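You operate a simulated robot arm through the tools that you are given. There is no shell and no other tool. Be economical: measure what you need, move in short steps, check, and stop when the job is done.

Carry out the task below with a simulated robot arm. There is one attempt and no reset: what you move stays moved.

Task
Take the sensor from the assembly bench top and put it in the so pail. Take the drift block on the top of the dispatch bench and put it away on the bench top. Stack the green bore plug from the top of the dispatch bench on top of the red bore plug. Put one of the springs from the top of the packing bench on top of the white valve carton. Close the left bench drawer. Switch the cart brake on. Open the red drawer, take the flange from the top of the white table and leave it inside tray, then shut the drawer. The order is free. Set down upright: sensor, drift block. The cart brake goes to its stop.
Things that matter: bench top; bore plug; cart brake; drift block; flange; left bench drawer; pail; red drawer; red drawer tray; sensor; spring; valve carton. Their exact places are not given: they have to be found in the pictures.

The check looks at the end state, three seconds after you hand in, the way a careful person would. Anything else that was tipped, shoved, dropped, spilled or broken makes it a failure.

Robot
A 7-joint arm with a two-finger gripper on a trunk, on a base that drives. Base frame: it is fixed to the floor where the robot stands at the start and does not move with it; the origin is under the middle of the robot, x ahead of it, y to its left, z up; the surface under the hand at the start is at about z = 0.8. Readings come in m, degrees, newtons and seconds.
With the tool pointing down near the work surface it reaches from about 0.3 to 0.78 m from the robot's upright axis, wherever it stands. Its first joint turns from -166.0 to 166.0 degrees. Places, roughly: bench top [-5.6, -2.6, 0.9]; bore plug [-2, 0.75, 1]; cart brake [-2.2, -0.7, 0.7]; drift block (5x3x5 cm) [-2, 0.8, 0.9]; flange (6x6x4 cm) [2.6, -2.7, 0.9]; left bench drawer [-4, 0.6, 0.8]; pail (16x16 cm) [-4.22, 0.72, 0.86]; red drawer [4.9, -2.5, 0.7]; red drawer tray [5, -2.5, 0.7]; sensor (5x3x5 cm) [0.5, 0.1, 0.8]; spring (3x3x5 cm) [-3.2, 0.7, 0.9]; spring (3x3x8 cm) [-3.1, 0.8, 0.9]; valve carton [-3.25, 0.75, 1]. Payload 2.45 kg.
Tool frame: the origin (TCP) lies between the finger pads and is the grasp point; the fingertips stand 0.027 m ahead of it; z points along the fingers, y is the line along which they close. Largest opening 0.08 m; the body of the gripper starts 0.054 m behind the TCP.
Orientation is told as [roll, pitch, yaw] about the base's x, y, z axes, in that order, counted from this pose: with the fingers straight down and closing along the base's y, the tool's x points along the base's -x, its y along +y and its z along -z.

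Tools
- The arm moves only by the tool servo_tool. Its argument "commands" is a list of rows, each an object of numbers (a shift or turn left out is 0, a gripper value left out holds the last): "dx", "dy", "dz": the shift along the tool's x, y, z in mm; "wx", "wy", "wz": the turn, a rotation vector about the tool's x, y, z in degrees; "jaw": the finger opening in mm, from 0 to 80. In form: [{"dx": .., "dy": .., "dz": .., "wx": .., "wy": .., "wz": .., "jaw": ..}, ...]. A call has 1 to 10 rows; each row is the pose to reach, as a shift and turn from the pose commanded when the call began, along the tool's axes at that moment. A row lasts 0.2 s, in which the tool goes at most 0.05 m and 8.6 degrees; a call with a longer step from one row to the next is refused whole, and so is a gripper value outside its range. A pose out of reach is approached as far as the arm can. The call stops where the force on the tool passes 40 N (or 10 N more than at its start, if that is more) or the arm is blocked; 0.2 s more then pass. The fingers move at their own pace (about 0.153 m/s each) and stop on an object; they squeeze with about 25 N. The grip force told is the motor's: it shows also when the fingers shut on nothing. Time passes only in rows, and 0.2 s behind the last, so rows that repeat a pose let the fingers close. The reply holds the time, the measured pose of the TCP, the force on the tool along the base axes, the opening and the grip force, in the units named above and with some noise, with the torque about the TCP (base axes, N m) and any sound that the robot's microphone picked up.
- Cameras (640 x 400 px; columns grow to the right, rows downward): "scene" is now at [0.053, 0.1249, 1.6164]; the picture's right is [-0.21, -0.98, 0.00], its down [-0.78, 0.17, -0.61] and it looks along [0.59, -0.13, -0.79] (base axes); focal length 253 px, centre (320, 200). "wrist" rides on the gripper at [0.063, 0.012, -0.079] in the tool frame; the picture's right is [-0.19, 0.98, 0.00], its down [-0.72, -0.14, -0.68] and it looks along [-0.67, -0.13, 0.73] (tool axes); focal length 226 px, centre (320, 200).
- grab_frame(camera): a new picture of that camera. The clock stands still meanwhile.
- lift_body(by): slides the trunk up (or, below 0, down) by that many m; the arm and the scene camera ride with it, the base frame stays. It gives what a move gives, with no picture.
- steer(legs): drives the robot by 1 to 6 legs, each [ahead, turn to the left] in m and degrees, along the robot's own axes; the way and the turn of a leg run together, so that a leg with both is an arc; at most 1.5 m and 180 degrees a leg. The arm and the cameras ride along, it lands a little off, and it stops where it bumps. It gives what a move gives.
- aim_head(pan, tilt): turns the head with the scene camera to pan (to the left, within 120 degrees either way) and tilt (down, from -29 to 69), counted from straight ahead of the robot. It gives what a move gives.
- measure_at(camera, pixels): for up to 12 pixels [column, row] of the newest picture of that camera ("zoom" is the newest enlarged one), the place [x, y, z] in the base frame of the surface seen there, good to about 0.002 m. The clock stands still meanwhile.
- close_up(camera, box): a new picture of the part [left, top, right, bottom] of that camera's present view, enlarged. The clock stands still meanwhile.
- hand_in(): hands the job in; it is judged then, once.

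Keep the steps short. Do not move on a guess: measure, check each grasp and each placing, and mend mistakes. In all there are 138 turns and 154 pictures (those below and enlarged ones count). Leave the gripper open and the arm clear of the work at the hand-in unless told otherwise, and finish with a single line.

The tools are called after "Request:" by a JSON object that holds its "name" and its "arguments". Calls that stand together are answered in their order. servo_tool: Moves the arm, as the interface text tells. Its arguments: {"type":"object","properties":{"commands":{"type":"array","items":{"type":"object","properties":{"dx":{"type":"number"},"dy":{"type":"number"},"dz":{"type":"number"},"wx":{"type":"number"},"wy":{"type":"number"},"wz":{"type":"number"},"jaw":{"type":"number"}}}}},"required":["commands"]} The other tools are called the same way: lift_body (by) slides the trunk up or down; steer (legs) drives the base; aim_head (pan, tilt) turns the head that bears the scene camera; grab_frame (camera) takes a picture; measure_at (camera, pixels) gives the place of the surface under pixels of a picture; close_up (camera, box) takes an enlarged picture of a part of a camera's view; hand_in () hands the job in.

At the start:

```text
clock: 0.0
eef_pos: [0.5092, 0.0575, 1.0387]
tcp_rot: [0.0, 0.0, 0.0]
force: [-0.4, 0.5, -1.1]
wrist_torque: [0.0, 0.03, -0.02]
width: 0.0799
gripper_force: 0.0
trunk travel left (down, up): [-0.25, 0.29]
robot x, y, heading: [-0.0012, 0.0009, -0.1]
head pan, tilt: [-12.3, 52.6]
```

scene: 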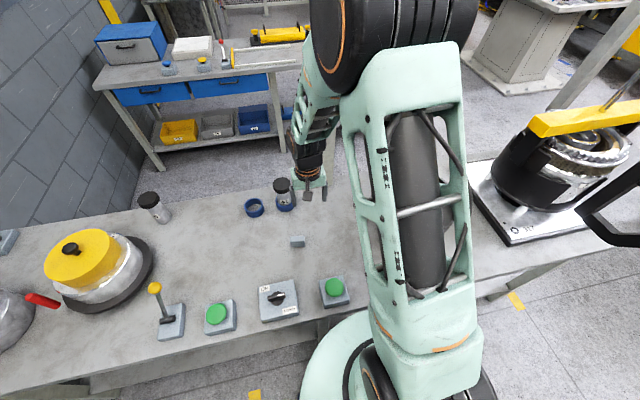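
wrist: 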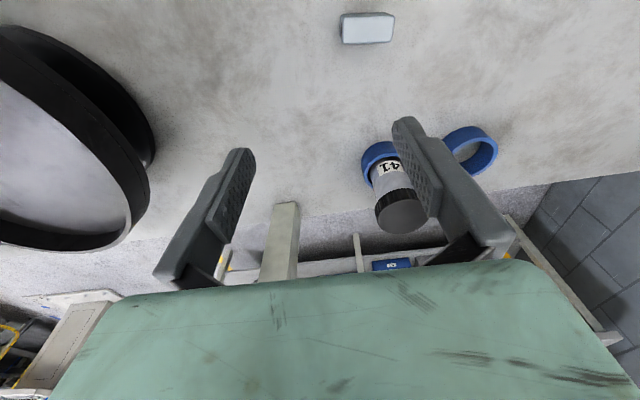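

I see a small grey-white block at scene (297,241) and wrist (367,28); it may be the sensor. I'll measure it and look closer.

Request:
{"name": "measure_at", "arguments": {"camera": "scene", "pixels": [[297, 238], [297, 244], [292, 240], [303, 240], [283, 185], [150, 200], [255, 207], [270, 260]]}}

Request:
{"name": "measure_at", "arguments": {"camera": "wrist", "pixels": [[344, 16], [393, 16], [390, 40], [345, 42], [367, 28], [367, 44]]}}

Request:
{"name": "close_up", "arguments": {"camera": "scene", "box": [120, 160, 360, 310]}}

```text
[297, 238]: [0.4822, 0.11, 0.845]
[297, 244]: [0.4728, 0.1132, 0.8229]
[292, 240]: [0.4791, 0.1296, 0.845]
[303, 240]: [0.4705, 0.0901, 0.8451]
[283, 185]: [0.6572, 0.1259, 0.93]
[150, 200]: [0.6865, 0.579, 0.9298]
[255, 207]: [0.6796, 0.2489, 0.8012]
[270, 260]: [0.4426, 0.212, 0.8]
```

```text
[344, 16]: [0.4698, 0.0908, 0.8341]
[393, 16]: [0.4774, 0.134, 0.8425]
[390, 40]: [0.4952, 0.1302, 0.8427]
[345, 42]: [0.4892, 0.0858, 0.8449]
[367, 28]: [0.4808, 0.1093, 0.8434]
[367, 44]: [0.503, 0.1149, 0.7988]
```

```text
2.67 times, centred on (240, 235) of scene
```

zoom: 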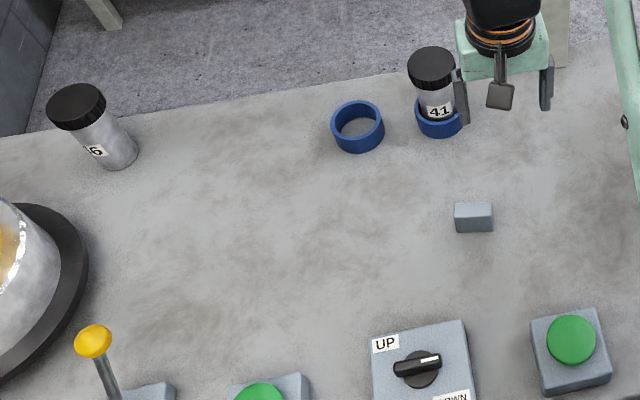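

Sensor is 5 cm along roughly y, yaw about -8°, centre (0.482, 0.110), top 0.845. Moving above it with the jaw open.

Request:
{"name": "servo_tool", "arguments": {"commands": [{"dx": 14, "dy": 26, "dz": 30, "wz": 4, "jaw": 80}, {"dx": 27, "dy": 52, "dz": 70, "wz": 7.7}, {"dx": 27, "dy": 52, "dz": 115, "wz": 7.7}, {"dx": 27, "dy": 52, "dz": 150, "wz": 7.7}, {"dx": 27, "dy": 52, "dz": 150, "wz": 7.7}]}}

Request:
{"name": "grab_frame", "arguments": {"camera": "wrist"}}

```text
clock: 1.2
eef_pos: [0.4838, 0.1101, 0.8885]
tcp_rot: [0.0, 0.0, -7.7]
force: [0.9, 0.0, -0.4]
wrist_torque: [0.01, -0.02, -0.03]
width: 0.0802
gripper_force: 0.2
trunk travel left (down, up): [-0.25, 0.29]
robot x, y, heading: [-0.0011, -0.0031, -0.1]
head pan, tilt: [-12.3, 52.6]
```

```text
150 pictures are left
```

wrist: 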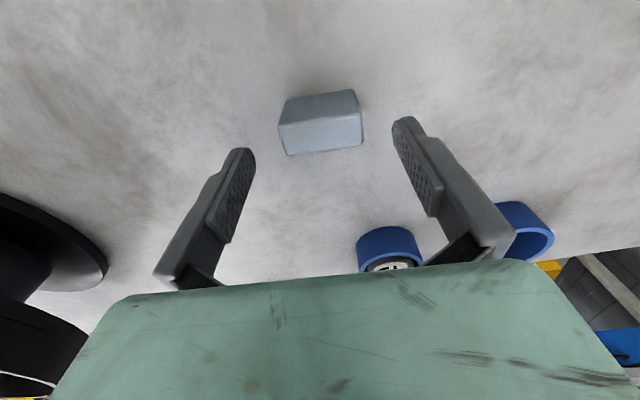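

Block lies between the fingers. Measuring its top corners to confirm alignment.

Request:
{"name": "measure_at", "arguments": {"camera": "wrist", "pixels": [[287, 103], [351, 93], [358, 112], [283, 123], [287, 150], [360, 142]]}}

```text
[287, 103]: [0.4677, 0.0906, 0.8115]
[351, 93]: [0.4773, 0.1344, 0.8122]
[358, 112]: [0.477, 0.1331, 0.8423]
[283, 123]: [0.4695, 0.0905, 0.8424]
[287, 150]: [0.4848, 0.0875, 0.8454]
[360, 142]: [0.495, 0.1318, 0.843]
```

Yaw is nearer -12°. Adding 4°, descending 55 mm and closing.

Request:
{"name": "servo_tool", "arguments": {"commands": [{"dx": 2, "dz": 25, "wz": 4}, {"dx": 2, "dz": 45, "wz": 4}, {"dx": 2, "dz": 55, "wz": 4}, {"dx": 2, "dz": 55, "wz": 4, "jaw": 20}, {"dx": 2, "dz": 55, "wz": 4, "jaw": 20}, {"dx": 2, "dz": 55, "wz": 4, "jaw": 20}]}}

```text
clock: 2.0
eef_pos: [0.4808, 0.1108, 0.8388]
tcp_rot: [0.0, 0.0, -11.8]
force: [-7.3, 0.5, 15.0]
wrist_torque: [0.19, 0.13, 0.25]
width: 0.0772
gripper_force: 0.0
trunk travel left (down, up): [-0.25, 0.29]
robot x, y, heading: [-0.003, -0.0005, 0.1]
head pan, tilt: [-12.3, 52.6]
stopped in row 3: the force on the tool passed its limit at 50 N (the readings are from after the stop); the commanded pose is now the measured one
```

The force limit tripped early at z=0.839, something touched. Looking.

Request:
{"name": "grab_frame", "arguments": {"camera": "wrist"}}

Request:
{"name": "grab_frame", "arguments": {"camera": "scene"}}

```text
149 pictures are left
```

wrist: 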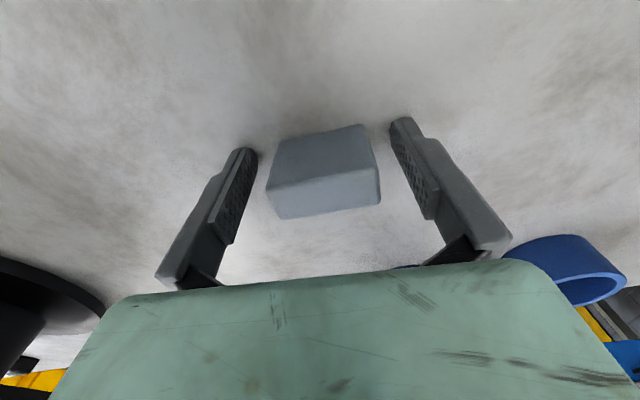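

```text
148 pictures are left
```

scene: 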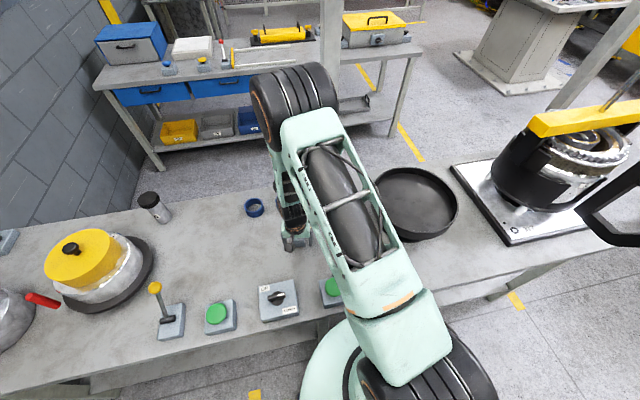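

Fingers straddle the block; measuring the surface near the tips and the block pose.

Request:
{"name": "measure_at", "arguments": {"camera": "wrist", "pixels": [[402, 119], [385, 115], [415, 110], [240, 150], [230, 140], [276, 142], [366, 127], [270, 192], [380, 175], [250, 150]]}}

Request:
{"name": "servo_tool", "arguments": {"commands": [{}]}}

```text
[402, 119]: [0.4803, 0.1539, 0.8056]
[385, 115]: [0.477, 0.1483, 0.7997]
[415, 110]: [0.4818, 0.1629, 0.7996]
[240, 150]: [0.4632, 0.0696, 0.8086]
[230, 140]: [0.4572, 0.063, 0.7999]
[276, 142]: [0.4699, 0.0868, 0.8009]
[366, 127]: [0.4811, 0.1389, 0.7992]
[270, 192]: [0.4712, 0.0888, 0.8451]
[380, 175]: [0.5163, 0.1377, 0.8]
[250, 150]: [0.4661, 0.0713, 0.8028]
```

```text
clock: 2.4
eef_pos: [0.4805, 0.1102, 0.8385]
tcp_rot: [0.0, -0.2, -11.7]
force: [-8.4, 1.8, 15.8]
wrist_torque: [-0.09, 0.41, 0.03]
width: 0.0776
gripper_force: 0.0
trunk travel left (down, up): [-0.25, 0.29]
robot x, y, heading: [0.0005, -0.0002, -0.0]
head pan, tilt: [-12.3, 52.6]
```

Fingertips read z≈0.803, so they're essentially touching the table. Height is good enough: raising 4 mm and closing.

Request:
{"name": "servo_tool", "arguments": {"commands": [{"dz": -4}, {"dz": -4, "jaw": 20}, {"dz": -4, "jaw": 20}, {"dz": -4, "jaw": 20}, {"dz": -4, "jaw": 20}]}}

```text
clock: 3.6
eef_pos: [0.4801, 0.1091, 0.8406]
tcp_rot: [0.0, 0.0, -11.6]
force: [0.0, -0.5, -0.9]
wrist_torque: [0.0, 0.01, -0.03]
width: 0.0491
gripper_force: 24.4
trunk travel left (down, up): [-0.25, 0.29]
robot x, y, heading: [0.0009, 0.0033, -0.2]
head pan, tilt: [-12.3, 52.6]
```

Gripped at 49 mm. Lifting 180 mm and pulling back a little.

Request:
{"name": "servo_tool", "arguments": {"commands": [{"dz": -30}, {"dz": -75}, {"dz": -120}, {"dz": -165}, {"dz": -200}, {"dz": -200}]}}

Request:
{"name": "aim_head", "arguments": {"pan": 115, "tilt": 25}}

Request:
{"name": "grab_frame", "arguments": {"camera": "scene"}}

Request:
{"name": "grab_frame", "arguments": {"camera": "wrist"}}

```text
clock: 5.0
eef_pos: [0.4809, 0.1096, 1.0419]
tcp_rot: [-0.1, -0.1, -11.8]
force: [0.0, -0.9, -0.6]
wrist_torque: [0.01, 0.02, 0.01]
width: 0.0491
gripper_force: 24.1
trunk travel left (down, up): [-0.25, 0.29]
robot x, y, heading: [-0.0008, 0.0002, 0.2]
head pan, tilt: [-12.3, 52.6]
```

```text
clock: 7.1
eef_pos: [0.4814, 0.11, 1.0403]
tcp_rot: [0.0, -0.2, -11.7]
force: [-0.6, -0.3, -0.4]
wrist_torque: [0.03, -0.01, 0.0]
width: 0.0493
gripper_force: 24.9
trunk travel left (down, up): [-0.25, 0.29]
robot x, y, heading: [0.0035, -0.0027, 0.1]
head pan, tilt: [115.0, 25.0]
```

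```text
147 pictures are left
```

scene: 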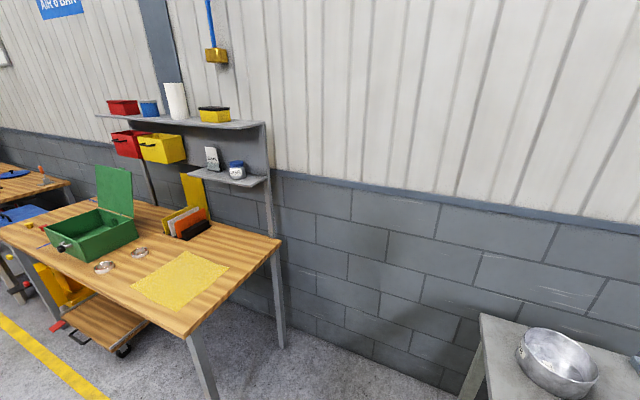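

```text
146 pictures are left
```

wrist: 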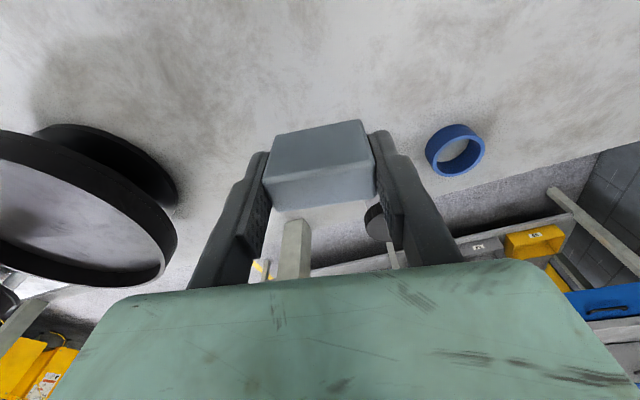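

Measuring the bench edges to plan the drive; also rechecking the jars on the assembly bench and looking the other way.

Request:
{"name": "measure_at", "arguments": {"camera": "scene", "pixels": [[188, 333], [282, 243], [10, 235], [110, 268], [140, 252], [108, 240], [60, 360], [240, 380], [20, 320], [482, 318]]}}

Request:
{"name": "aim_head", "arguments": {"pan": 0, "tilt": 35}}

Request:
{"name": "grab_frame", "arguments": {"camera": "scene"}}

Request:
{"name": "aim_head", "arguments": {"pan": -115, "tilt": 20}}

Request:
{"name": "grab_frame", "arguments": {"camera": "scene"}}

```text
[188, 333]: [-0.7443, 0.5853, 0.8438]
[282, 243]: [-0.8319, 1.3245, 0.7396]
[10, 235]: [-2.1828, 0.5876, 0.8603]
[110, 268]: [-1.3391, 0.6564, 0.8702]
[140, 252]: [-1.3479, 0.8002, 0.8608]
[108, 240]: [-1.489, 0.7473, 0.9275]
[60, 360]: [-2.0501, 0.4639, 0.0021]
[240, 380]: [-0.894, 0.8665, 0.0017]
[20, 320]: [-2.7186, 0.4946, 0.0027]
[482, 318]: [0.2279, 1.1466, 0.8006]
```

```text
clock: 9.0
eef_pos: [0.4816, 0.109, 1.0412]
tcp_rot: [0.1, -0.1, -11.7]
force: [0.7, -0.1, -0.4]
wrist_torque: [-0.01, 0.01, 0.01]
width: 0.0488
gripper_force: 25.0
trunk travel left (down, up): [-0.25, 0.29]
robot x, y, heading: [-0.0007, 0.0029, 0.1]
head pan, tilt: [0.0, 35.0]
```

```text
145 pictures are left
```

scene: 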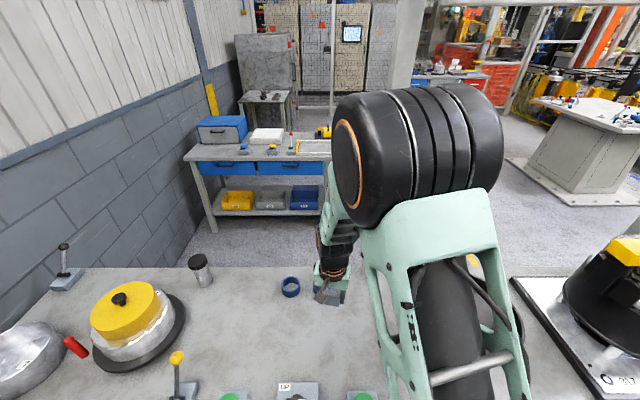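

```text
clock: 11.0
eef_pos: [0.4816, 0.1095, 1.0399]
tcp_rot: [0.0, -0.1, -11.7]
force: [1.0, -0.4, -0.9]
wrist_torque: [-0.01, 0.01, -0.02]
width: 0.0489
gripper_force: 24.9
trunk travel left (down, up): [-0.25, 0.29]
robot x, y, heading: [-0.0012, -0.0016, -0.0]
head pan, tilt: [-115.0, 20.0]
```

```text
144 pictures are left
```

scene: 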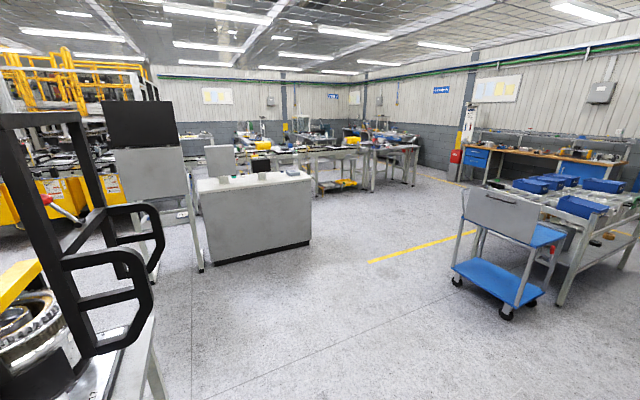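

Measuring the cart with blue shelf and red handle (551,258), and floor around it.

Request:
{"name": "measure_at", "arguments": {"camera": "scene", "pixels": [[551, 258], [556, 243], [500, 280], [520, 305], [466, 214], [530, 230], [457, 282], [504, 316], [400, 255], [575, 205], [560, 300], [300, 245]]}}

Request:
{"name": "close_up", "arguments": {"camera": "scene", "box": [440, 140, 640, 330]}}

```text
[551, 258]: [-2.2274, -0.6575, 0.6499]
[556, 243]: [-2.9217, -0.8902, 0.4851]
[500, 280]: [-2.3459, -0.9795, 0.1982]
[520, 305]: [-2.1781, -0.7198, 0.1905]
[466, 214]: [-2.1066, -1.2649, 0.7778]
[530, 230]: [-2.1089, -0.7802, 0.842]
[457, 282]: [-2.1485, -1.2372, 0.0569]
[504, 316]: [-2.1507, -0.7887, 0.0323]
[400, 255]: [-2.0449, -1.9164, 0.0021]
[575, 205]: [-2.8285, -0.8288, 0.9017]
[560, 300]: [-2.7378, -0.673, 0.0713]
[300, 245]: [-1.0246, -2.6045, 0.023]
```

```text
2.11 times, centred on (540, 235) of scene
```

zoom: 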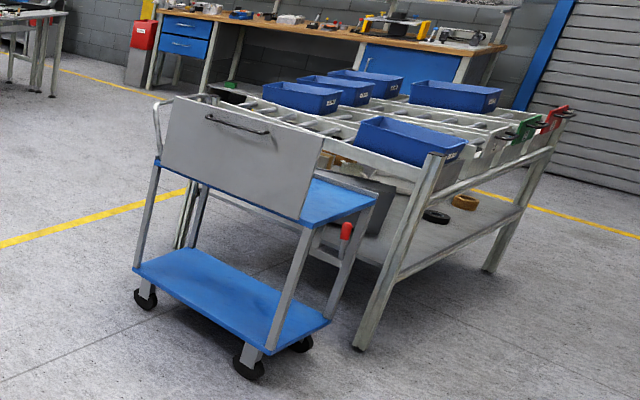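

Aisle between benches is about y −0.65 to 0.58. Backing 0.6 m and turning 180°, then looking along the aisle.

Request:
{"name": "steer", "arguments": {"legs": [[-0.6, 0], [0, 90], [0, 90]]}}

Request:
{"name": "aim_head", "arguments": {"pan": -35, "tilt": 20}}

Request:
{"name": "grab_frame", "arguments": {"camera": "scene"}}

Request:
{"name": "aim_head", "arguments": {"pan": 15, "tilt": 25}}

Request:
{"name": "grab_frame", "arguments": {"camera": "scene"}}

```text
clock: 22.2
eef_pos: [-1.0865, -0.1113, 1.0411]
tcp_rot: [0.1, -0.2, 168.6]
force: [-0.9, 0.7, -0.7]
wrist_torque: [0.01, 0.01, -0.02]
width: 0.0491
gripper_force: 24.6
trunk travel left (down, up): [-0.25, 0.29]
robot x, y, heading: [-0.6032, 0.0032, -179.7]
head pan, tilt: [-115.0, 20.0]
```

```text
clock: 23.8
eef_pos: [-1.0848, -0.1094, 1.0406]
tcp_rot: [-0.1, -0.1, 168.5]
force: [0.4, 0.5, -0.6]
wrist_torque: [0.02, 0.0, -0.01]
width: 0.0488
gripper_force: 25.0
trunk travel left (down, up): [-0.25, 0.29]
robot x, y, heading: [-0.6062, 0.0011, -179.4]
head pan, tilt: [-35.0, 20.0]
```

```text
142 pictures are left
```

scene: 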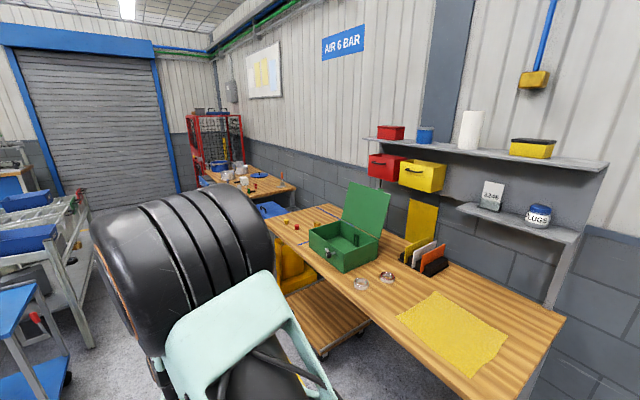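

```text
clock: 24.9
eef_pos: [-1.0853, -0.1099, 1.0411]
tcp_rot: [0.0, -0.1, 168.5]
force: [-0.5, 0.0, -0.9]
wrist_torque: [-0.03, 0.01, 0.0]
width: 0.0487
gripper_force: 24.7
trunk travel left (down, up): [-0.25, 0.29]
robot x, y, heading: [-0.6034, 0.0009, -179.7]
head pan, tilt: [15.0, 25.0]
```

```text
141 pictures are left
```

scene: 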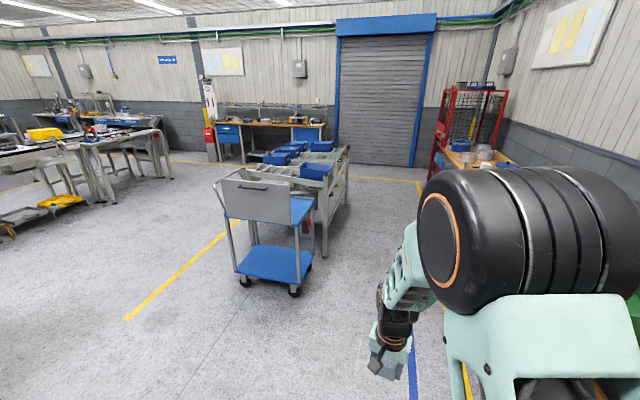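

Aisle ahead is clear. Driving 1.4 m ahead to just before the dispatch bench items and looking right.

Request:
{"name": "steer", "arguments": {"legs": [[1.4, 0]]}}

Request:
{"name": "aim_head", "arguments": {"pan": -85, "tilt": 35}}

Request:
{"name": "grab_frame", "arguments": {"camera": "scene"}}

Request:
{"name": "aim_head", "arguments": {"pan": -35, "tilt": 25}}

Request:
{"name": "grab_frame", "arguments": {"camera": "scene"}}

```text
clock: 32.0
eef_pos: [-2.492, -0.1198, 1.0414]
tcp_rot: [0.0, -0.1, 168.6]
force: [-0.7, 0.4, -0.2]
wrist_torque: [-0.01, 0.0, 0.0]
width: 0.0488
gripper_force: 24.9
trunk travel left (down, up): [-0.25, 0.29]
robot x, y, heading: [-2.0099, -0.0097, -179.6]
head pan, tilt: [15.0, 25.0]
```

```text
clock: 33.7
eef_pos: [-2.4916, -0.1184, 1.0403]
tcp_rot: [-0.1, -0.1, 168.6]
force: [0.6, 0.4, -0.4]
wrist_torque: [0.02, 0.0, 0.02]
width: 0.0489
gripper_force: 25.4
trunk travel left (down, up): [-0.25, 0.29]
robot x, y, heading: [-2.0116, -0.0081, -179.6]
head pan, tilt: [-85.0, 35.0]
```

```text
140 pictures are left
```

scene: 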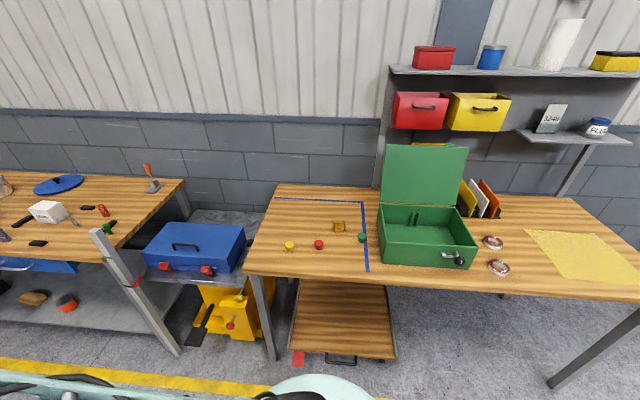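

```text
clock: 34.9
eef_pos: [-2.4899, -0.1185, 1.0413]
tcp_rot: [0.0, 0.0, 168.6]
force: [-0.3, -0.7, -0.8]
wrist_torque: [0.0, 0.03, -0.01]
width: 0.0488
gripper_force: 24.4
trunk travel left (down, up): [-0.25, 0.29]
robot x, y, heading: [-2.0098, -0.0061, -179.6]
head pan, tilt: [-35.0, 25.0]
```

```text
139 pictures are left
```

scene: 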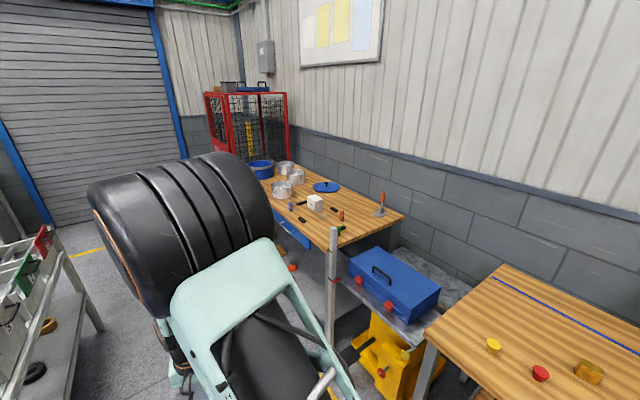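

Measuring the open blue drawer (290,235), the post (333,230), and left-hand obstacles.

Request:
{"name": "measure_at", "arguments": {"camera": "scene", "pixels": [[283, 225], [303, 243], [333, 228], [337, 340], [55, 235], [50, 265], [100, 330], [345, 355], [315, 200], [262, 165], [285, 200]]}}

Request:
{"name": "close_up", "arguments": {"camera": "scene", "box": [190, 80, 430, 300]}}

```text
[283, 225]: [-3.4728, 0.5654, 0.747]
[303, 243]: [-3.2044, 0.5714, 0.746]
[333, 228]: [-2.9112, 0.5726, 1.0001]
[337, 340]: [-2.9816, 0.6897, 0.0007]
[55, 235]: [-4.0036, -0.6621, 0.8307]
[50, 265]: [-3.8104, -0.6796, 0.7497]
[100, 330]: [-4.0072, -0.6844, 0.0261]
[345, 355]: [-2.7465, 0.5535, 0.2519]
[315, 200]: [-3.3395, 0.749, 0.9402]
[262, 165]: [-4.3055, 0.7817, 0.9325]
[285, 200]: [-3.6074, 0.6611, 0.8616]
```

```text
1.82 times, centred on (310, 190) of scene
```

zoom: 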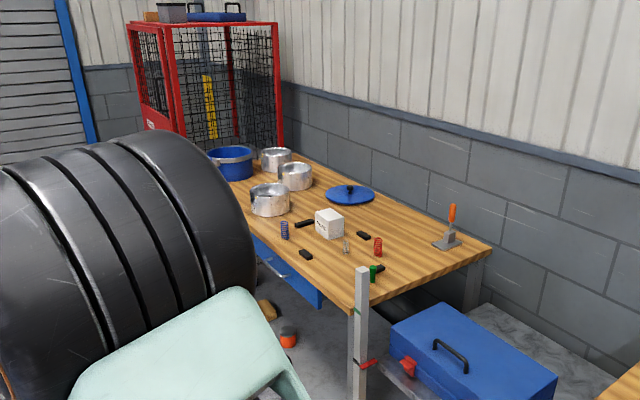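

Driving 1.2 m more, then looking right at the packing bench.

Request:
{"name": "steer", "arguments": {"legs": [[1.2, 0]]}}

Request:
{"name": "aim_head", "arguments": {"pan": -75, "tilt": 40}}

Request:
{"name": "grab_frame", "arguments": {"camera": "scene"}}

```text
clock: 41.0
eef_pos: [-3.6962, -0.1338, 1.041]
tcp_rot: [0.0, -0.1, 169.1]
force: [-0.3, 0.0, -0.4]
wrist_torque: [-0.01, -0.01, -0.01]
width: 0.049
gripper_force: 24.9
trunk travel left (down, up): [-0.25, 0.29]
robot x, y, heading: [-3.2197, -0.0179, -179.2]
head pan, tilt: [-35.0, 25.0]
```

```text
clock: 42.1
eef_pos: [-3.6964, -0.1337, 1.0422]
tcp_rot: [0.0, -0.1, 169.0]
force: [0.3, 0.2, -0.8]
wrist_torque: [-0.02, 0.03, -0.03]
width: 0.0489
gripper_force: 24.7
trunk travel left (down, up): [-0.25, 0.29]
robot x, y, heading: [-3.2169, -0.0223, -179.3]
head pan, tilt: [-75.0, 40.0]
```

```text
137 pictures are left
```

scene: 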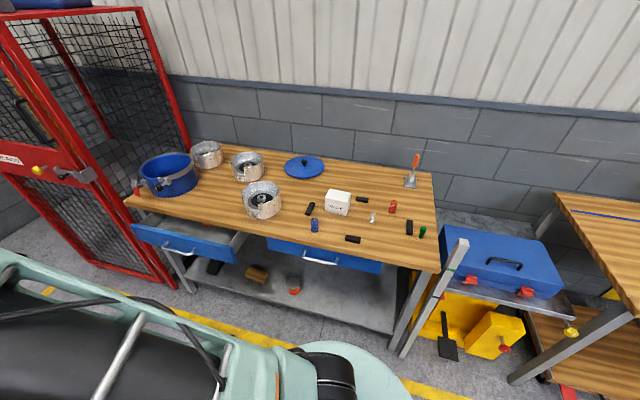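

Measuring pail (168,175), drawer front (187,245), carton (338,200), and small things.

Request:
{"name": "measure_at", "arguments": {"camera": "scene", "pixels": [[168, 190], [140, 185], [168, 155], [196, 165], [140, 235], [215, 260], [178, 252], [338, 196], [392, 206], [373, 217], [315, 225], [421, 231]]}}

Request:
{"name": "close_up", "arguments": {"camera": "scene", "box": [280, 140, 450, 260]}}

Request:
{"name": "close_up", "arguments": {"camera": "scene", "box": [110, 120, 300, 290]}}

```text
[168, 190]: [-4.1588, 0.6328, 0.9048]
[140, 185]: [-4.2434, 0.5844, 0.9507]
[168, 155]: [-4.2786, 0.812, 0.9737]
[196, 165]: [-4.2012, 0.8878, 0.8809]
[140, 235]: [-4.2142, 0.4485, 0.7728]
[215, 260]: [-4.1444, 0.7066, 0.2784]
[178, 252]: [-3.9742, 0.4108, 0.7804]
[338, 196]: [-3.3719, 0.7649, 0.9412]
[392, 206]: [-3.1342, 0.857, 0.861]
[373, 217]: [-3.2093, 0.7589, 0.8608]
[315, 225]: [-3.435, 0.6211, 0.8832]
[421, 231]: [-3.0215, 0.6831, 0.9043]
```

```text
3.33 times, centred on (365, 200) of scene
```

zoom: 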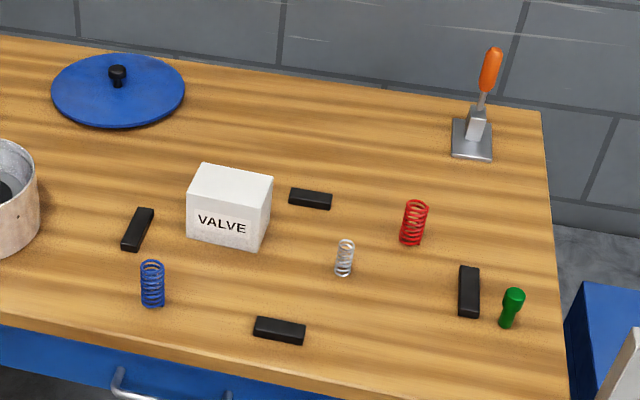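

```text
2.35 times, centred on (205, 205) of scene
```

zoom: 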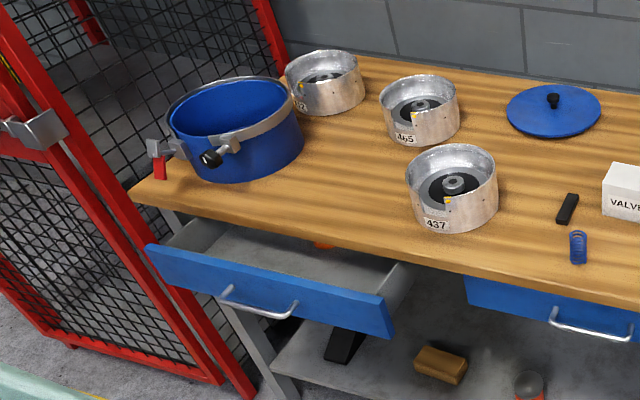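

The blue pail is centred near (-4.22, 0.72); the open drawer front is at y≈0.43. Driving to x≈-3.97 and turning right to face the bench.

Request:
{"name": "steer", "arguments": {"legs": [[0.75, 0], [0, -90.5]]}}

Request:
{"name": "aim_head", "arguments": {"pan": 10, "tilt": 50}}

Request:
{"name": "grab_frame", "arguments": {"camera": "scene"}}

Request:
{"name": "grab_frame", "arguments": {"camera": "wrist"}}

```text
clock: 50.1
eef_pos: [-4.0763, 0.4522, 1.0412]
tcp_rot: [0.0, -0.1, 78.2]
force: [0.3, 0.1, -0.6]
wrist_torque: [0.03, 0.0, -0.01]
width: 0.0491
gripper_force: 25.3
trunk travel left (down, up): [-0.25, 0.29]
robot x, y, heading: [-3.9669, -0.0283, 89.9]
head pan, tilt: [-75.0, 40.0]
```

```text
clock: 51.7
eef_pos: [-4.0756, 0.4536, 1.0406]
tcp_rot: [0.0, -0.1, 78.3]
force: [0.1, 0.5, -1.1]
wrist_torque: [-0.02, -0.02, 0.0]
width: 0.0489
gripper_force: 25.0
trunk travel left (down, up): [-0.25, 0.29]
robot x, y, heading: [-3.9692, -0.0268, 89.9]
head pan, tilt: [10.0, 50.0]
```

```text
134 pictures are left
```

scene: 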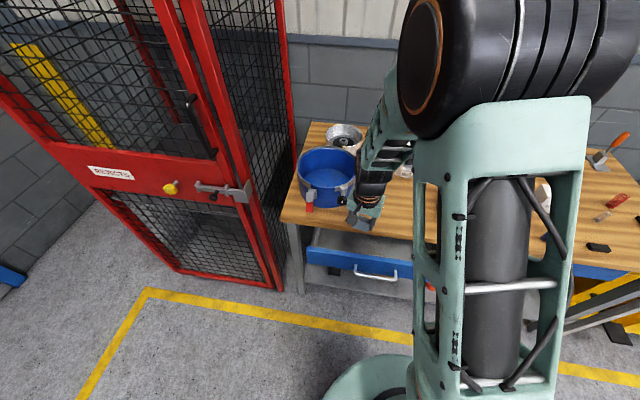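

```text
133 pictures are left
```

wrist: 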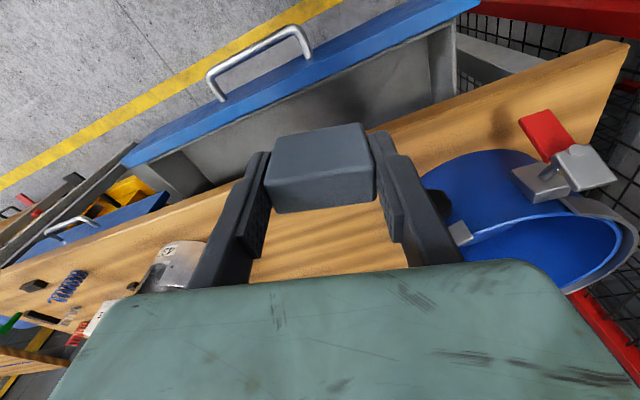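

Measuring the pail rim and inside floor in the scene picture.

Request:
{"name": "measure_at", "arguments": {"camera": "scene", "pixels": [[302, 165], [330, 151], [355, 160], [325, 187], [330, 168], [320, 178], [340, 178], [325, 160], [310, 205], [345, 192]]}}

Request:
{"name": "close_up", "arguments": {"camera": "scene", "box": [260, 110, 420, 290]}}

```text
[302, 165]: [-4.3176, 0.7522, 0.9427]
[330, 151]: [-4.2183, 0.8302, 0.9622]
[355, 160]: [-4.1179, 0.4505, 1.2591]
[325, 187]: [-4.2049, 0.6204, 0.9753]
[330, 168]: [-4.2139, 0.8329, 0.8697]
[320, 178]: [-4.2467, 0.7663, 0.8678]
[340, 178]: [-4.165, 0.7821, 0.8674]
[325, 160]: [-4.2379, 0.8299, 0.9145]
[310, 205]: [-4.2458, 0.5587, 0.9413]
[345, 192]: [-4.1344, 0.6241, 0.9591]
```

```text
2.22 times, centred on (340, 200) of scene
```

zoom: 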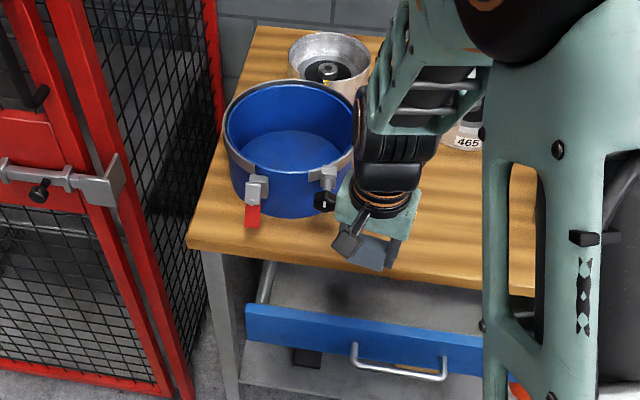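

Pail centre (-4.215, 0.722), floor z 0.868, rim ~0.965. It is slightly out of reach; advancing 0.07 m.

Request:
{"name": "steer", "arguments": {"legs": [[0.07, 0]]}}

```text
clock: 52.7
eef_pos: [-4.0764, 0.5234, 1.0416]
tcp_rot: [0.0, 0.1, 78.1]
force: [-0.3, 0.0, 0.2]
wrist_torque: [-0.02, -0.04, 0.01]
width: 0.0489
gripper_force: 24.7
trunk travel left (down, up): [-0.25, 0.29]
robot x, y, heading: [-3.9693, 0.0445, 89.8]
head pan, tilt: [10.0, 50.0]
```

Moving over the pail centre at a slightly raised height.

Request:
{"name": "servo_tool", "arguments": {"commands": [{"dz": -40}, {"dx": -27, "dy": 30, "dz": -45}, {"dx": -54, "dy": 59, "dz": -45}, {"dx": -82, "dy": 88, "dz": -45}, {"dx": -110, "dy": 118, "dz": -45}, {"dx": -137, "dy": 147, "dz": -45}, {"dx": -164, "dy": 176, "dz": -45}, {"dx": -164, "dy": 176, "dz": -45}]}}

Request:
{"name": "grab_frame", "arguments": {"camera": "wrist"}}

Request:
{"name": "grab_frame", "arguments": {"camera": "scene"}}

```text
clock: 54.5
eef_pos: [-4.2153, 0.7196, 1.0875]
tcp_rot: [0.0, 0.1, 78.2]
force: [0.0, -0.7, -0.5]
wrist_torque: [0.0, 0.01, 0.02]
width: 0.0489
gripper_force: 25.2
trunk travel left (down, up): [-0.25, 0.29]
robot x, y, heading: [-3.9658, 0.0431, 90.0]
head pan, tilt: [10.0, 50.0]
```

```text
131 pictures are left
```

wrist: 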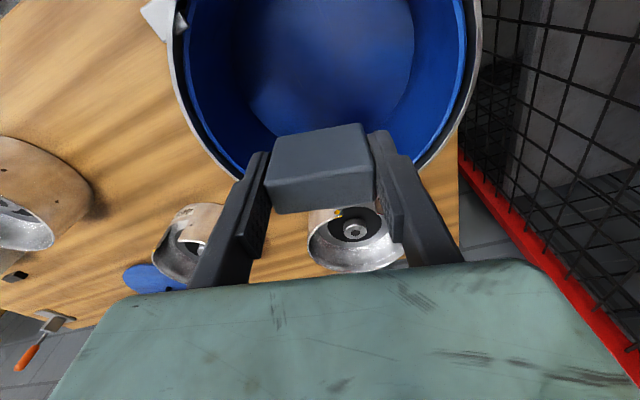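

```text
130 pictures are left
```

scene: 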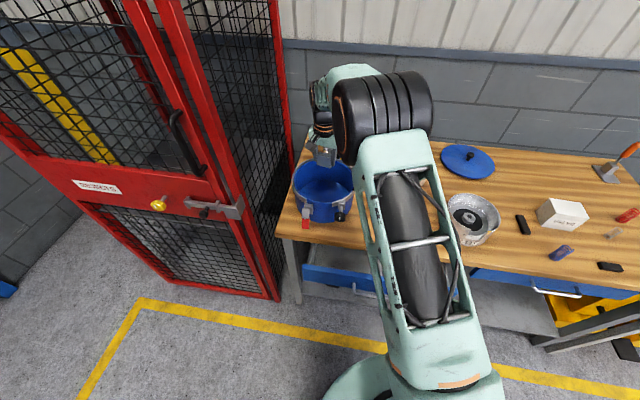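

Centered. Descending to just above the pail floor.

Request:
{"name": "servo_tool", "arguments": {"commands": [{"dz": 40}, {"dz": 80}, {"dz": 120}, {"dz": 150}, {"dz": 165}, {"dz": 174}, {"dz": 176}, {"dz": 176}]}}

Request:
{"name": "grab_frame", "arguments": {"camera": "wrist"}}

```text
clock: 56.3
eef_pos: [-4.2156, 0.7205, 0.911]
tcp_rot: [0.0, 0.0, 78.2]
force: [-0.5, 0.7, -0.3]
wrist_torque: [-0.01, 0.02, 0.0]
width: 0.0492
gripper_force: 25.2
trunk travel left (down, up): [-0.25, 0.29]
robot x, y, heading: [-3.9673, 0.0417, 90.0]
head pan, tilt: [10.0, 50.0]
```

```text
129 pictures are left
```

wrist: 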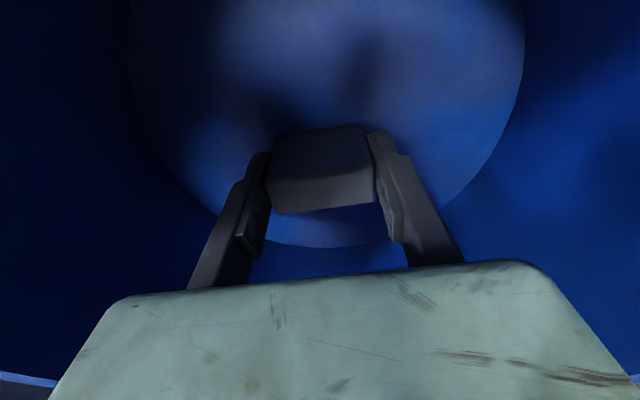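

Near the floor. Lowering a little more until touch.

Request:
{"name": "servo_tool", "arguments": {"commands": [{"dz": 1.5}, {"dz": 2.5}, {"dz": 2.5}]}}

```text
clock: 57.1
eef_pos: [-4.2146, 0.7196, 0.9072]
tcp_rot: [0.0, -0.1, 78.2]
force: [0.3, 0.2, -0.4]
wrist_torque: [-0.01, 0.03, 0.02]
width: 0.0491
gripper_force: 25.2
trunk travel left (down, up): [-0.25, 0.29]
robot x, y, heading: [-3.9662, 0.0418, 90.1]
head pan, tilt: [10.0, 50.0]
```

Request:
{"name": "servo_tool", "arguments": {"commands": [{"dz": 1.5}, {"dz": 3}, {"dz": 3}]}}

```text
clock: 57.9
eef_pos: [-4.2145, 0.7197, 0.9066]
tcp_rot: [0.1, -0.1, 78.2]
force: [0.1, -1.0, 12.2]
wrist_torque: [-0.06, -0.07, -0.03]
width: 0.0491
gripper_force: 24.9
trunk travel left (down, up): [-0.25, 0.29]
robot x, y, heading: [-3.9649, 0.0437, 90.0]
head pan, tilt: [10.0, 50.0]
```

Contact 12 N upward: it rests on the floor. Opening and retreating up.

Request:
{"name": "servo_tool", "arguments": {"commands": [{"dz": -1}, {"dz": -1, "jaw": 70}, {"dz": -1, "jaw": 70}, {"dz": -1, "jaw": 70}, {"dz": -30}, {"dz": -75}, {"dz": -120}, {"dz": -165}, {"dz": -210}, {"dz": -210}]}}

Request:
{"name": "grab_frame", "arguments": {"camera": "wrist"}}

```text
clock: 60.1
eef_pos: [-4.2138, 0.7193, 1.1148]
tcp_rot: [0.1, 0.0, 78.3]
force: [-0.1, 0.4, 0.1]
wrist_torque: [-0.03, 0.0, 0.01]
width: 0.0698
gripper_force: 0.1
trunk travel left (down, up): [-0.25, 0.29]
robot x, y, heading: [-3.9689, 0.0441, 90.0]
head pan, tilt: [10.0, 50.0]
```

```text
128 pictures are left
```

wrist: 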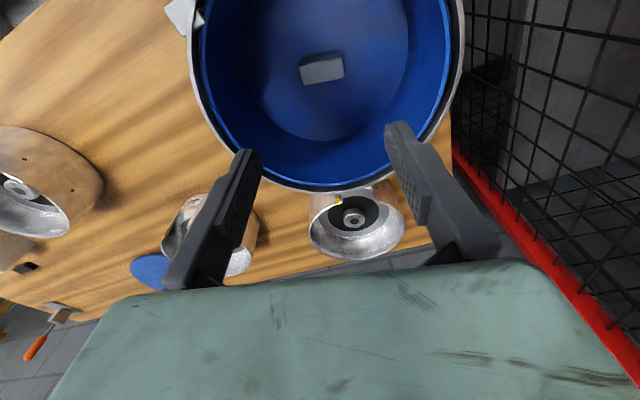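

Sensor stands upright in the pail. Now the left drawer: backing off 0.22 m, then viewing the drawer.

Request:
{"name": "steer", "arguments": {"legs": [[-0.22, 0]]}}

Request:
{"name": "aim_head", "arguments": {"pan": 5, "tilt": 45}}

Request:
{"name": "grab_frame", "arguments": {"camera": "scene"}}

```text
clock: 61.8
eef_pos: [-4.2141, 0.4964, 1.1153]
tcp_rot: [-0.1, -0.1, 78.3]
force: [-1.0, 0.4, 0.5]
wrist_torque: [0.01, 0.04, 0.03]
width: 0.0699
gripper_force: 0.1
trunk travel left (down, up): [-0.25, 0.29]
robot x, y, heading: [-3.9645, -0.1753, 90.0]
head pan, tilt: [10.0, 50.0]
```

```text
clock: 62.5
eef_pos: [-4.2146, 0.496, 1.1133]
tcp_rot: [0.0, -0.1, 78.3]
force: [0.5, 0.4, 0.1]
wrist_torque: [-0.01, -0.06, 0.02]
width: 0.07
gripper_force: 0.1
trunk travel left (down, up): [-0.25, 0.29]
robot x, y, heading: [-3.9656, -0.176, 90.1]
head pan, tilt: [5.0, 45.0]
```

```text
127 pictures are left
```

scene: 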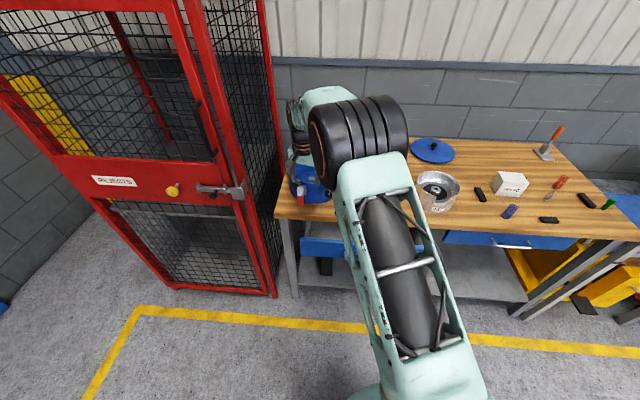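

Measuring drawer front points.

Request:
{"name": "measure_at", "arguments": {"camera": "scene", "pixels": [[303, 238], [303, 253], [325, 241], [325, 255], [345, 250], [325, 247], [460, 235], [460, 243], [510, 245], [505, 240]]}}

Request:
{"name": "close_up", "arguments": {"camera": "scene", "box": [270, 180, 370, 290]}}

```text
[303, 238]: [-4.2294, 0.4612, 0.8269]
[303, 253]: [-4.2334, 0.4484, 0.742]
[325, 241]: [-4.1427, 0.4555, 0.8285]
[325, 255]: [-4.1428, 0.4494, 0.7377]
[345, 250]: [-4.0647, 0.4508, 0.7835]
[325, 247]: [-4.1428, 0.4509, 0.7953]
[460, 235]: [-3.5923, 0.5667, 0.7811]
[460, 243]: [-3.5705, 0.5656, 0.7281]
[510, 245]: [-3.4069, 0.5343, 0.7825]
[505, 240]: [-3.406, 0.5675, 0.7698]
```

```text
3.64 times, centred on (320, 235) of scene
```

zoom: 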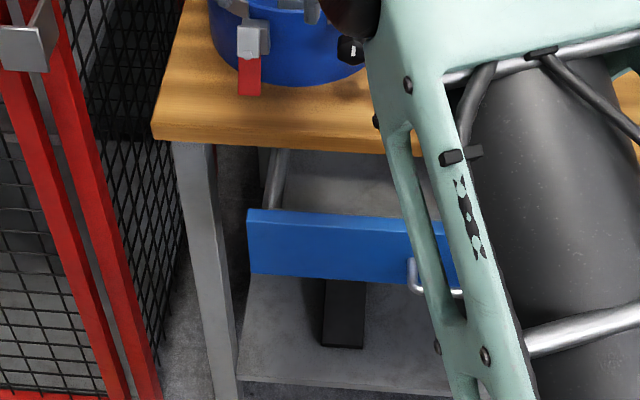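

Drawer face at y 0.45, z 0.735–0.83; closed face should be at y≈0.566. I'll close the fingers, move in front of it left of the handle (x −4.10), square up, then tilt 45° and push with the tips.

Request:
{"name": "servo_tool", "arguments": {"commands": [{"dx": 20, "dy": -27, "dz": 10, "wz": -3, "jaw": 0}, {"dx": 40, "dy": -54, "dz": 25, "wz": -6}, {"dx": 60, "dy": -82, "dz": 45, "wz": -9}, {"dx": 80, "dy": -110, "dz": 65, "wz": -11.7}, {"dx": 100, "dy": -137, "dz": 85, "wz": -11.7}, {"dx": 100, "dy": -137, "dz": 100, "wz": -11.7}, {"dx": 100, "dy": -137, "dz": 100, "wz": -11.7}]}}

Request:
{"name": "servo_tool", "arguments": {"commands": [{"wy": -8}, {"wy": -16, "dz": 10}, {"wy": -24, "dz": 30}, {"wy": -32, "dz": 55}, {"wy": -40, "dz": 80}, {"wy": -45, "dz": 105}, {"wy": -45, "dz": 135}, {"wy": -45, "dz": 170}, {"wy": -45, "dz": 200}, {"wy": -45, "dz": 200}]}}

Request:
{"name": "grab_frame", "arguments": {"camera": "wrist"}}

Request:
{"name": "grab_frame", "arguments": {"camera": "scene"}}

```text
clock: 64.0
eef_pos: [-4.1023, 0.372, 1.0142]
tcp_rot: [-0.1, -0.1, 90.0]
force: [-0.1, 1.0, 0.1]
wrist_torque: [0.02, 0.02, -0.01]
width: 0.0
gripper_force: 24.6
trunk travel left (down, up): [-0.25, 0.29]
robot x, y, heading: [-3.9671, -0.1758, 90.0]
head pan, tilt: [5.0, 45.0]
```

```text
clock: 66.2
eef_pos: [-4.1011, 0.3729, 0.8144]
tcp_rot: [0.0, -45.1, 90.0]
force: [-0.3, 0.9, 0.9]
wrist_torque: [0.01, -0.01, 0.02]
width: 0.0003
gripper_force: 25.2
trunk travel left (down, up): [-0.25, 0.29]
robot x, y, heading: [-3.9666, -0.1801, 90.0]
head pan, tilt: [5.0, 45.0]
```

```text
125 pictures are left
```

wrist: 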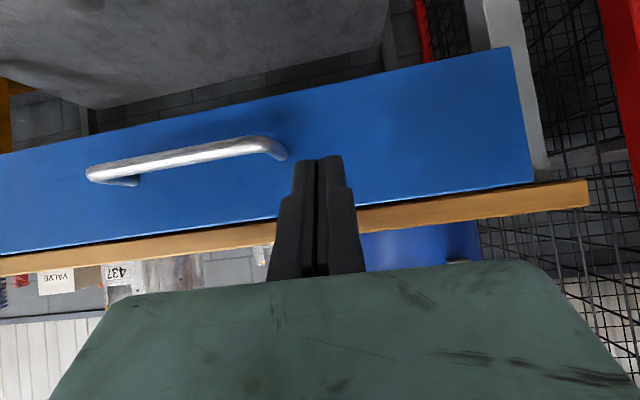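

```text
124 pictures are left
```

scene: 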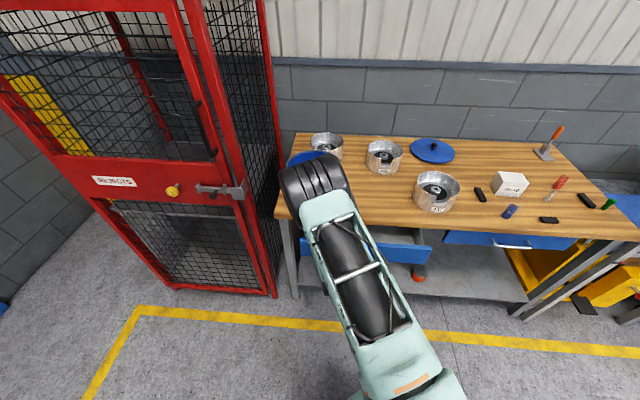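

Tips in front of the drawer, clear of the handle. Pushing +y.

Request:
{"name": "servo_tool", "arguments": {"commands": [{"dx": -17, "dz": 17}, {"dx": -34, "dz": 34}, {"dx": -46, "dz": 46}, {"dx": -58, "dz": 58}, {"dx": -70, "dz": 70}, {"dx": -82, "dz": 82}, {"dx": -94, "dz": 94}, {"dx": -106, "dz": 106}, {"dx": -114, "dz": 114}, {"dx": -119, "dz": 119}]}}

Request:
{"name": "grab_frame", "arguments": {"camera": "scene"}}

```text
clock: 68.5
eef_pos: [-4.1017, 0.5408, 0.8137]
tcp_rot: [0.0, -45.0, 90.0]
force: [0.1, -0.2, -0.6]
wrist_torque: [-0.01, 0.0, 0.03]
width: 0.0002
gripper_force: 29.9
trunk travel left (down, up): [-0.25, 0.29]
robot x, y, heading: [-3.9634, -0.1775, 90.1]
head pan, tilt: [5.0, 45.0]
```

```text
123 pictures are left
```

scene: 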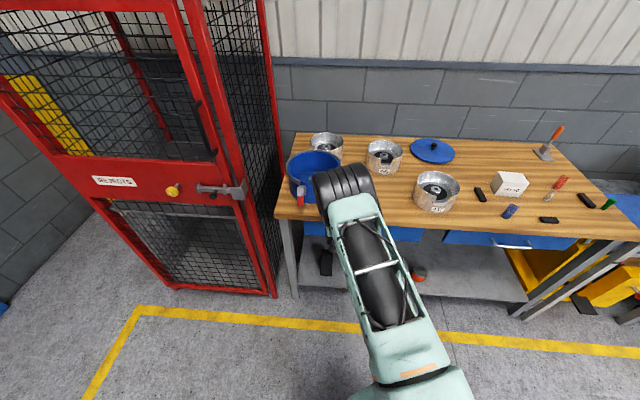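

Measuring the drawer face now.

Request:
{"name": "measure_at", "arguments": {"camera": "scene", "pixels": [[315, 229], [312, 224], [410, 236], [400, 230], [470, 238], [315, 234]]}}

Request:
{"name": "servo_tool", "arguments": {"commands": [{"dx": -3, "dz": 3}, {"dx": -6, "dz": 6}, {"dx": -9, "dz": 9}, {"dx": -12, "dz": 12}, {"dx": -15, "dz": 15}]}}

Request:
{"name": "grab_frame", "arguments": {"camera": "scene"}}

Request:
{"name": "measure_at", "arguments": {"camera": "scene", "pixels": [[315, 229], [312, 224], [410, 236], [400, 230], [470, 238], [315, 234]]}}

```text
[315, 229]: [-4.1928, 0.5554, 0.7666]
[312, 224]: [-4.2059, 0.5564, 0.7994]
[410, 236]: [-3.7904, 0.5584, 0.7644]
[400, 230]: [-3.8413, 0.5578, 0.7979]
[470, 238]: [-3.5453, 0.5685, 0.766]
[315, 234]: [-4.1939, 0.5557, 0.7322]
```

```text
clock: 69.4
eef_pos: [-4.1006, 0.5479, 0.8119]
tcp_rot: [-0.1, -44.5, 89.9]
force: [0.9, -17.0, 8.8]
wrist_torque: [-0.02, 0.05, 0.05]
width: 0.0
gripper_force: 29.5
trunk travel left (down, up): [-0.25, 0.29]
robot x, y, heading: [-3.966, -0.1752, 89.9]
head pan, tilt: [5.0, 45.0]
stopped in row 4: the force on the tool passed its limit at 44 N (the readings are from after the stop); the commanded pose is now the measured one
```

```text
122 pictures are left
```

scene: 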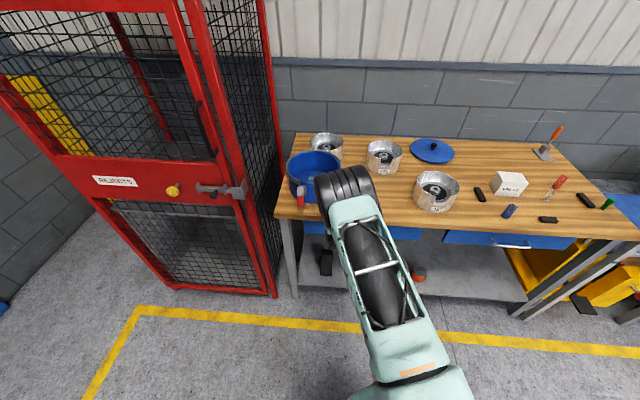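

```text
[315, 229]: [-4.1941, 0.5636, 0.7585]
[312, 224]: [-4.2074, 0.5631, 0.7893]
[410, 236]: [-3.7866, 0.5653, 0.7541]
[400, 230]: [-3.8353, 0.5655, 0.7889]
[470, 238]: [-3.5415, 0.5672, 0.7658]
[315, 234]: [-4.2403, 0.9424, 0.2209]
```

Drawer is closed at its stop (44 N, face flush with the neighbour). Retreating, untilting and lifting.

Request:
{"name": "servo_tool", "arguments": {"commands": [{"dx": 30, "dz": -30}, {"dx": 60, "dz": -60}, {"dx": 85, "dz": -85}, {"dx": 106, "dz": -106, "wy": 5}, {"dx": 80, "dz": -132, "wy": 13}, {"dx": 54, "dz": -158, "wy": 21}, {"dx": 28, "dz": -184, "wy": 29}, {"dx": 2, "dz": -210, "wy": 37}, {"dx": -24, "dz": -236, "wy": 44.8}, {"dx": -50, "dz": -262, "wy": 44.8, "jaw": 80}]}}

Request:
{"name": "steer", "arguments": {"legs": [[0, -90], [0.72, 0], [0, 90]]}}

Request:
{"name": "aim_head", "arguments": {"pan": 0, "tilt": 45}}

Request:
{"name": "grab_frame", "arguments": {"camera": "scene"}}

Request:
{"name": "grab_frame", "arguments": {"camera": "wrist"}}

```text
clock: 71.6
eef_pos: [-4.1011, 0.4006, 1.0345]
tcp_rot: [-0.1, 0.2, 89.9]
force: [1.6, -0.7, 0.0]
wrist_torque: [-0.01, 0.05, -0.02]
width: 0.0802
gripper_force: 0.1
trunk travel left (down, up): [-0.25, 0.29]
robot x, y, heading: [-3.9659, -0.1798, 90.0]
head pan, tilt: [5.0, 45.0]
```

```text
clock: 74.0
eef_pos: [-3.6948, 0.3854, 1.0312]
tcp_rot: [0.1, 0.5, 51.5]
force: [0.0, 1.0, -0.5]
wrist_torque: [-0.06, 0.01, -0.03]
width: 0.08
gripper_force: 0.1
trunk travel left (down, up): [-0.25, 0.29]
robot x, y, heading: [-3.952, -0.1508, 62.2]
head pan, tilt: [5.0, 45.0]
stopped in leg 1: the robot was blocked; the commanded pose is now the measured one
```

```text
clock: 74.7
eef_pos: [-3.696, 0.3841, 1.0322]
tcp_rot: [0.1, 0.4, 51.7]
force: [0.6, 0.4, 0.2]
wrist_torque: [-0.01, 0.01, -0.02]
width: 0.08
gripper_force: 0.1
trunk travel left (down, up): [-0.25, 0.29]
robot x, y, heading: [-3.9555, -0.1525, 62.1]
head pan, tilt: [0.0, 45.0]
```

```text
121 pictures are left
```

scene: 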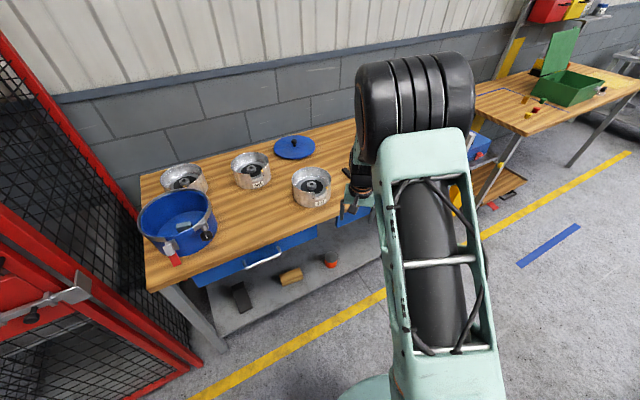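

```text
120 pictures are left
```

wrist: 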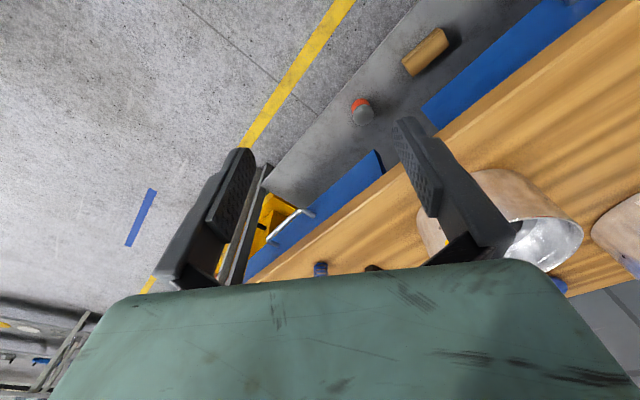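

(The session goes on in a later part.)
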